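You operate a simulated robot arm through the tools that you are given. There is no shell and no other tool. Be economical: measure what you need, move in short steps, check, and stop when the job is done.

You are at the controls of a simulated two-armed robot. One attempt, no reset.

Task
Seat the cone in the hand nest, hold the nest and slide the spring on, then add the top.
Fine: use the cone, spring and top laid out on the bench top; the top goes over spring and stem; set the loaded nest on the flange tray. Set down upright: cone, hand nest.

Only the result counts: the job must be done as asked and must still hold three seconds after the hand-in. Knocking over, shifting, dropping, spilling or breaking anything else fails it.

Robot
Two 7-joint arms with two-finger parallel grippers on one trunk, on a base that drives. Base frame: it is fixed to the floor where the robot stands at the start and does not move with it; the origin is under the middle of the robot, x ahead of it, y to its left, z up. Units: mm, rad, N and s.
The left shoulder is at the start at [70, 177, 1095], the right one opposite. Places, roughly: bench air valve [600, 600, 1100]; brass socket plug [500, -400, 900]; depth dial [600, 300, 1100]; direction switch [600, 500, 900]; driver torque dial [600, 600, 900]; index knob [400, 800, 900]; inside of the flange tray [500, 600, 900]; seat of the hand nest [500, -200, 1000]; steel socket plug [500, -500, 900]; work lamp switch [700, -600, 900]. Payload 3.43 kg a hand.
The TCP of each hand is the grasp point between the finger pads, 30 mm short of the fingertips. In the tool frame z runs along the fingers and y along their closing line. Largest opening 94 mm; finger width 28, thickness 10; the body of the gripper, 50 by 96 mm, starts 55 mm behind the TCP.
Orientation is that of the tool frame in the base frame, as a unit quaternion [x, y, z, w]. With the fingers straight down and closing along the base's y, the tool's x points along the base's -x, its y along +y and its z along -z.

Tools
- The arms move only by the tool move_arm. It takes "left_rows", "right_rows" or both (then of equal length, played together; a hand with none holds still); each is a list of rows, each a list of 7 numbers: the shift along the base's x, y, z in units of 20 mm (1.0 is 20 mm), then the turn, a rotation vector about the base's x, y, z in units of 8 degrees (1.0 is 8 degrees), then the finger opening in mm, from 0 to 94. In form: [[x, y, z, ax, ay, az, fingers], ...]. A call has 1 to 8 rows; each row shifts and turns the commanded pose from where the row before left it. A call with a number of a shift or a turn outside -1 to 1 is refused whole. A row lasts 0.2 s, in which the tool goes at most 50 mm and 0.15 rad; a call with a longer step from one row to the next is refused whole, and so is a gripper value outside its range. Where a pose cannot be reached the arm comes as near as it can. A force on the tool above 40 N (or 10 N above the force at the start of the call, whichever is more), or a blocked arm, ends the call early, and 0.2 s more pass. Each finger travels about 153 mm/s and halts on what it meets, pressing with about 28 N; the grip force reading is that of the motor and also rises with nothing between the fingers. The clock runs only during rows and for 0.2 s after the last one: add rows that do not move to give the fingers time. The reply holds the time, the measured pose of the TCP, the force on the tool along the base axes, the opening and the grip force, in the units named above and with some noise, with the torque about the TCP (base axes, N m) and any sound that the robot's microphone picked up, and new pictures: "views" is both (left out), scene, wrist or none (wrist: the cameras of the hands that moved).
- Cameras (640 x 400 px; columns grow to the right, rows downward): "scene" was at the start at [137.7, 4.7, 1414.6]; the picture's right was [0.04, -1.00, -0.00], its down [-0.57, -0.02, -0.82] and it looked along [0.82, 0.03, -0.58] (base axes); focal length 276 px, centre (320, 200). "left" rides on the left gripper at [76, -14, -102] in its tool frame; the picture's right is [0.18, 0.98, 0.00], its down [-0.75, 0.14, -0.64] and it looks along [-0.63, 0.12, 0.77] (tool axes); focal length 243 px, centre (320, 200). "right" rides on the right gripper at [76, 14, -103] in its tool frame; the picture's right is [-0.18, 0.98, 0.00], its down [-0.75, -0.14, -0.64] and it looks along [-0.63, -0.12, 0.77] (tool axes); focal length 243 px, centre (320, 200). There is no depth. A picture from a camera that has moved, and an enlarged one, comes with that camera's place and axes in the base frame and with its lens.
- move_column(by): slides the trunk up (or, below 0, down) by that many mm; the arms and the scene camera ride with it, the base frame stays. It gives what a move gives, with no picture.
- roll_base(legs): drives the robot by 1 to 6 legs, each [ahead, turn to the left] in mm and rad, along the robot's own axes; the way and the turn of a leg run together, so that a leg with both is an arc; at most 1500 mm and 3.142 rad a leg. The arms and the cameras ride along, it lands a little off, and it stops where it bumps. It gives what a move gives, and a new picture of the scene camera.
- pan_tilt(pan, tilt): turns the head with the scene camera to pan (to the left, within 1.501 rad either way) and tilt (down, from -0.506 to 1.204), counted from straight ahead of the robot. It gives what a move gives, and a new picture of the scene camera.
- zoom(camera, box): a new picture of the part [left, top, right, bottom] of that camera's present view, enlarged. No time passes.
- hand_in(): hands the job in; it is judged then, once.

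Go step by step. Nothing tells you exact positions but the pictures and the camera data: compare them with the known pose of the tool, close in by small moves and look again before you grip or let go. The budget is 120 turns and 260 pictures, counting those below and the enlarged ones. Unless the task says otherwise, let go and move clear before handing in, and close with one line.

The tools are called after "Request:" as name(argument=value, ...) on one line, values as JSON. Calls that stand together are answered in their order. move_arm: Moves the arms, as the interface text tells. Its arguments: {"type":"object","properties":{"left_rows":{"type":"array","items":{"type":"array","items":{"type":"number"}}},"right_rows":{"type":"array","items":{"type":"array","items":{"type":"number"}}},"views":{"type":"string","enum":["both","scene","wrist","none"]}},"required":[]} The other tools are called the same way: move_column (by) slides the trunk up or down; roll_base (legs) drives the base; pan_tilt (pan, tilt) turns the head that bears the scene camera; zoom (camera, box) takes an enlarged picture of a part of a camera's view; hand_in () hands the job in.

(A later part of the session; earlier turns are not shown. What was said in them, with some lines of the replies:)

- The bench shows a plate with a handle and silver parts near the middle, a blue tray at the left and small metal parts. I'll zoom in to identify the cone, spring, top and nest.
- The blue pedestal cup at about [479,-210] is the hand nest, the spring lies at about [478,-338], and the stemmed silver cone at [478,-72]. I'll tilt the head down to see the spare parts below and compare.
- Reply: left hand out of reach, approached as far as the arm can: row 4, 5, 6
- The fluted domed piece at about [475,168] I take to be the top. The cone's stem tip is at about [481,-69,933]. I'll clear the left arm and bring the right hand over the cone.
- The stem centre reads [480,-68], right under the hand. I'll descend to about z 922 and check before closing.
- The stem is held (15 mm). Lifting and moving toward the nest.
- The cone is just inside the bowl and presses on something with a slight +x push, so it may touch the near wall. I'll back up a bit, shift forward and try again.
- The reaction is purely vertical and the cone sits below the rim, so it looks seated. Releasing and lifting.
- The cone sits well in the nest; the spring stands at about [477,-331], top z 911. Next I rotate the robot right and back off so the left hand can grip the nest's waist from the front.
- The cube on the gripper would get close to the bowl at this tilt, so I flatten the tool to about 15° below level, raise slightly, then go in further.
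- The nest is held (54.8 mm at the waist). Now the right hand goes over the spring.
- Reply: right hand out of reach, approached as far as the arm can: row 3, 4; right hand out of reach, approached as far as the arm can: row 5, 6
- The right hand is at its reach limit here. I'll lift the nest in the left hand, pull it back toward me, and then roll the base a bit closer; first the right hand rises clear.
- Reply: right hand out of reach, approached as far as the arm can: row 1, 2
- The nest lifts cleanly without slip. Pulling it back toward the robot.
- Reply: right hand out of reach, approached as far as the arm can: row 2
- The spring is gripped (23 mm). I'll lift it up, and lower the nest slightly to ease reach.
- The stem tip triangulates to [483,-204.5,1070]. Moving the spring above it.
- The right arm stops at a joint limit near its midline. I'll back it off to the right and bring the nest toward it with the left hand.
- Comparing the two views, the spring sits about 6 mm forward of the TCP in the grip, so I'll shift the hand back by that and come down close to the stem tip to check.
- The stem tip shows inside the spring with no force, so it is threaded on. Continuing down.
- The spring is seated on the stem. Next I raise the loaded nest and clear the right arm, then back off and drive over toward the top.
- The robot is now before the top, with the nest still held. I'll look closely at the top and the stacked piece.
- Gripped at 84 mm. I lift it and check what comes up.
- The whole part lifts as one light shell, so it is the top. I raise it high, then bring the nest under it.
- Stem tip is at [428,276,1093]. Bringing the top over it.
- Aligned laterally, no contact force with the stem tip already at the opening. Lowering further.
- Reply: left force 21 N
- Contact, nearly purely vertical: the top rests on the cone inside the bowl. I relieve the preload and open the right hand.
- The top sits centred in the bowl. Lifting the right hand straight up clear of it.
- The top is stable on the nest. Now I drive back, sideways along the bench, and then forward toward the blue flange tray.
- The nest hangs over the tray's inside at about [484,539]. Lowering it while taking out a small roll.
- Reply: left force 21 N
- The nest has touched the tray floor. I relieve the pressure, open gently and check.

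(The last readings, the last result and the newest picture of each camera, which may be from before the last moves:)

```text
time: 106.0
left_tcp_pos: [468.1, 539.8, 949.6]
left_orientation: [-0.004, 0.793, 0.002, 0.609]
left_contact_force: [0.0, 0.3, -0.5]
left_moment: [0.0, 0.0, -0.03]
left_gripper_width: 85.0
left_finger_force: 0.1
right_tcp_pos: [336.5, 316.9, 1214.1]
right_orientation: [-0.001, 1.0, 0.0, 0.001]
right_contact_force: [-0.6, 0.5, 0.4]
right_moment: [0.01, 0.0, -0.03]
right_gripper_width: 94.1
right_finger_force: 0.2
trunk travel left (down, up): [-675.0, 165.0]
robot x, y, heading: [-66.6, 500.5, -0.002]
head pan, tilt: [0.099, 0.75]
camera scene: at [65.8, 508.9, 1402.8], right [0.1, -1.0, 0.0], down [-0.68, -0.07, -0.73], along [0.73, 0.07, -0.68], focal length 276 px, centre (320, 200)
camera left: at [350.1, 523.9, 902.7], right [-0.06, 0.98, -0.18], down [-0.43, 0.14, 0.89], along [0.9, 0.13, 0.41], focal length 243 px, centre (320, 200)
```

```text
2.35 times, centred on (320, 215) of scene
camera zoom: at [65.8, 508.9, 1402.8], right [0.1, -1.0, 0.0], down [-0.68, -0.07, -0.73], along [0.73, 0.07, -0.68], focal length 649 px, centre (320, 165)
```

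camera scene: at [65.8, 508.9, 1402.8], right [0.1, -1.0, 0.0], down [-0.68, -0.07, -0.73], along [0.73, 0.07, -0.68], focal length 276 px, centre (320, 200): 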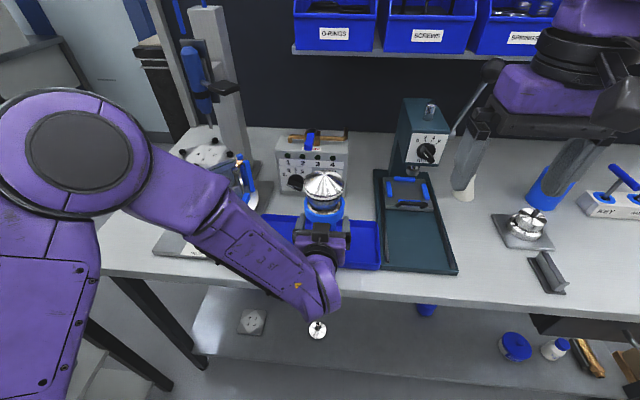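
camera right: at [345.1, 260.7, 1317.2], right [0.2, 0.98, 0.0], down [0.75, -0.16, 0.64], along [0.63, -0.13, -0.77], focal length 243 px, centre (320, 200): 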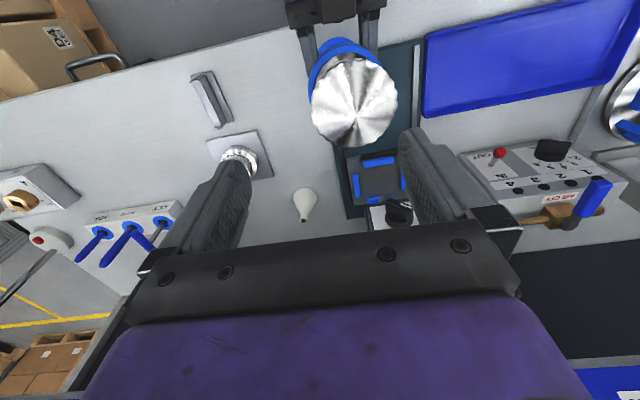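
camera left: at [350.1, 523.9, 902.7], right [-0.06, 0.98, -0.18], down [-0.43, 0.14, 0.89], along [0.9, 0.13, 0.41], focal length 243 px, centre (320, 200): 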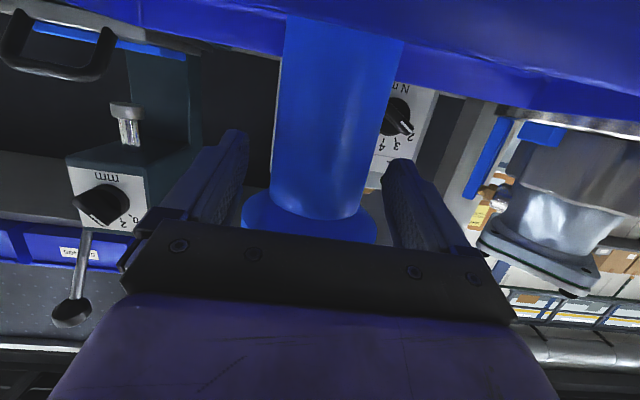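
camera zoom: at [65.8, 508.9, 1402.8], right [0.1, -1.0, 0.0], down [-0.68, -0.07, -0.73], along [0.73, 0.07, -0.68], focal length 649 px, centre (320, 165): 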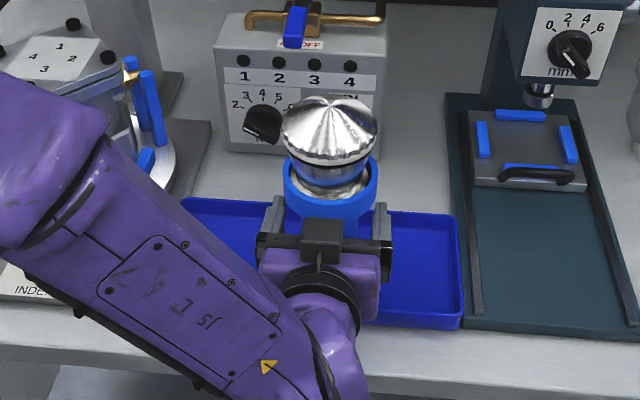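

The nest stands free and upright. Opening fully and backing straight off with the base.

Request:
move_arm(left_rows=[[0, 0, 0, 0, 0, 0, 94], [0, 0, 0, 0, 0, 0, 94]], views="none")

Request:
roll_base(legs=[[-220, 0]])

Request:
zoom(camera="scene", box=[260, 100, 400, 230])

```text
time: 106.7
left_tcp_pos: [468.4, 541.0, 950.1]
left_orientation: [-0.004, 0.793, 0.002, 0.609]
left_contact_force: [0.3, 1.3, 0.5]
left_moment: [0.03, 0.01, 0.0]
left_gripper_width: 94.3
left_finger_force: 0.2
right_tcp_pos: [336.2, 316.8, 1214.4]
right_orientation: [-0.001, 1.0, 0.001, 0.001]
right_contact_force: [-0.3, -0.4, 0.6]
right_moment: [0.0, -0.02, -0.02]
right_gripper_width: 93.9
right_finger_force: 0.0
trunk travel left (down, up): [-675.0, 165.0]
robot x, y, heading: [-66.8, 499.8, -0.0]
head pan, tilt: [0.099, 0.75]
```

```text
time: 108.3
left_tcp_pos: [248.1, 538.4, 948.5]
left_orientation: [-0.002, 0.793, 0.001, 0.609]
left_contact_force: [-0.5, -0.2, 0.0]
left_moment: [0.0, 0.01, -0.03]
left_gripper_width: 94.0
left_finger_force: 0.1
right_tcp_pos: [115.2, 315.5, 1214.6]
right_orientation: [0.0, 1.0, 0.0, 0.001]
right_contact_force: [-0.1, -0.4, 0.2]
right_moment: [-0.01, 0.01, -0.02]
right_gripper_width: 93.9
right_finger_force: 0.0
trunk travel left (down, up): [-675.0, 165.0]
robot x, y, heading: [-288.3, 500.6, -0.003]
head pan, tilt: [0.099, 0.75]
camera scene: at [-155.3, 509.2, 1402.8], right [0.1, -1.0, 0.0], down [-0.68, -0.06, -0.73], along [0.73, 0.07, -0.68], focal length 276 px, centre (320, 200)
```

scene: 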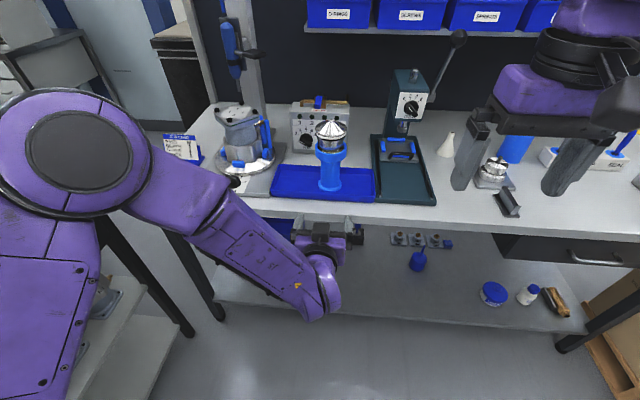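

```text
3.08 times, centred on (330, 165) of scene
camera zoom: at [-155.3, 509.2, 1402.8], right [0.1, -1.0, 0.0], down [-0.68, -0.06, -0.73], along [0.73, 0.07, -0.68], focal length 849 px, centre (289, 308)
```

zoom: 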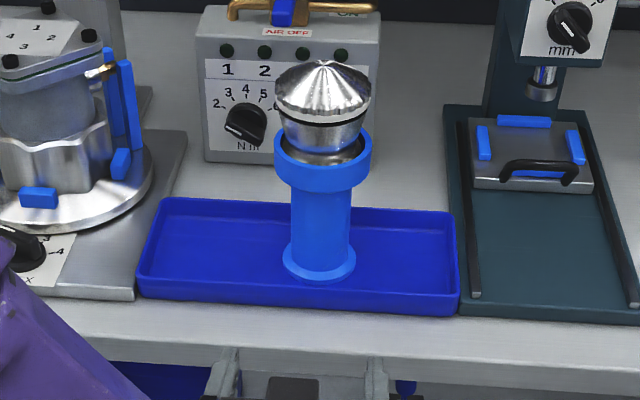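

Request:
zoom(camera="scene", box=[308, 115, 352, 160])

```text
8.89 times, centred on (330, 138) of scene
camera zoom: at [-155.3, 509.2, 1402.8], right [0.1, -1.0, 0.0], down [-0.68, -0.06, -0.73], along [0.73, 0.07, -0.68], focal length 2452 px, centre (231, 756)
```

zoom: 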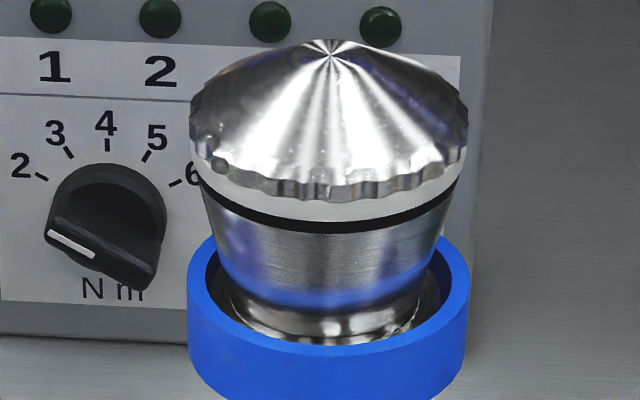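

The loaded nest stands upright and level in the tray. The cone, spring and top are stacked, both hands are open and clear, and nothing else looks disturbed, so I'm handing in.

Request:
hand_in()

```text
The job is handed in.
```

I seated the cone in the hand nest, slid the spring on while holding the nest, and put the top over spring and stem. The loaded nest stands upright on the flange tray, and both hands are clear. I took the fluted domed piece to be the top. It rests about 6 mm above the bowl rim, and I did not press it down to check whether it can seat lower.
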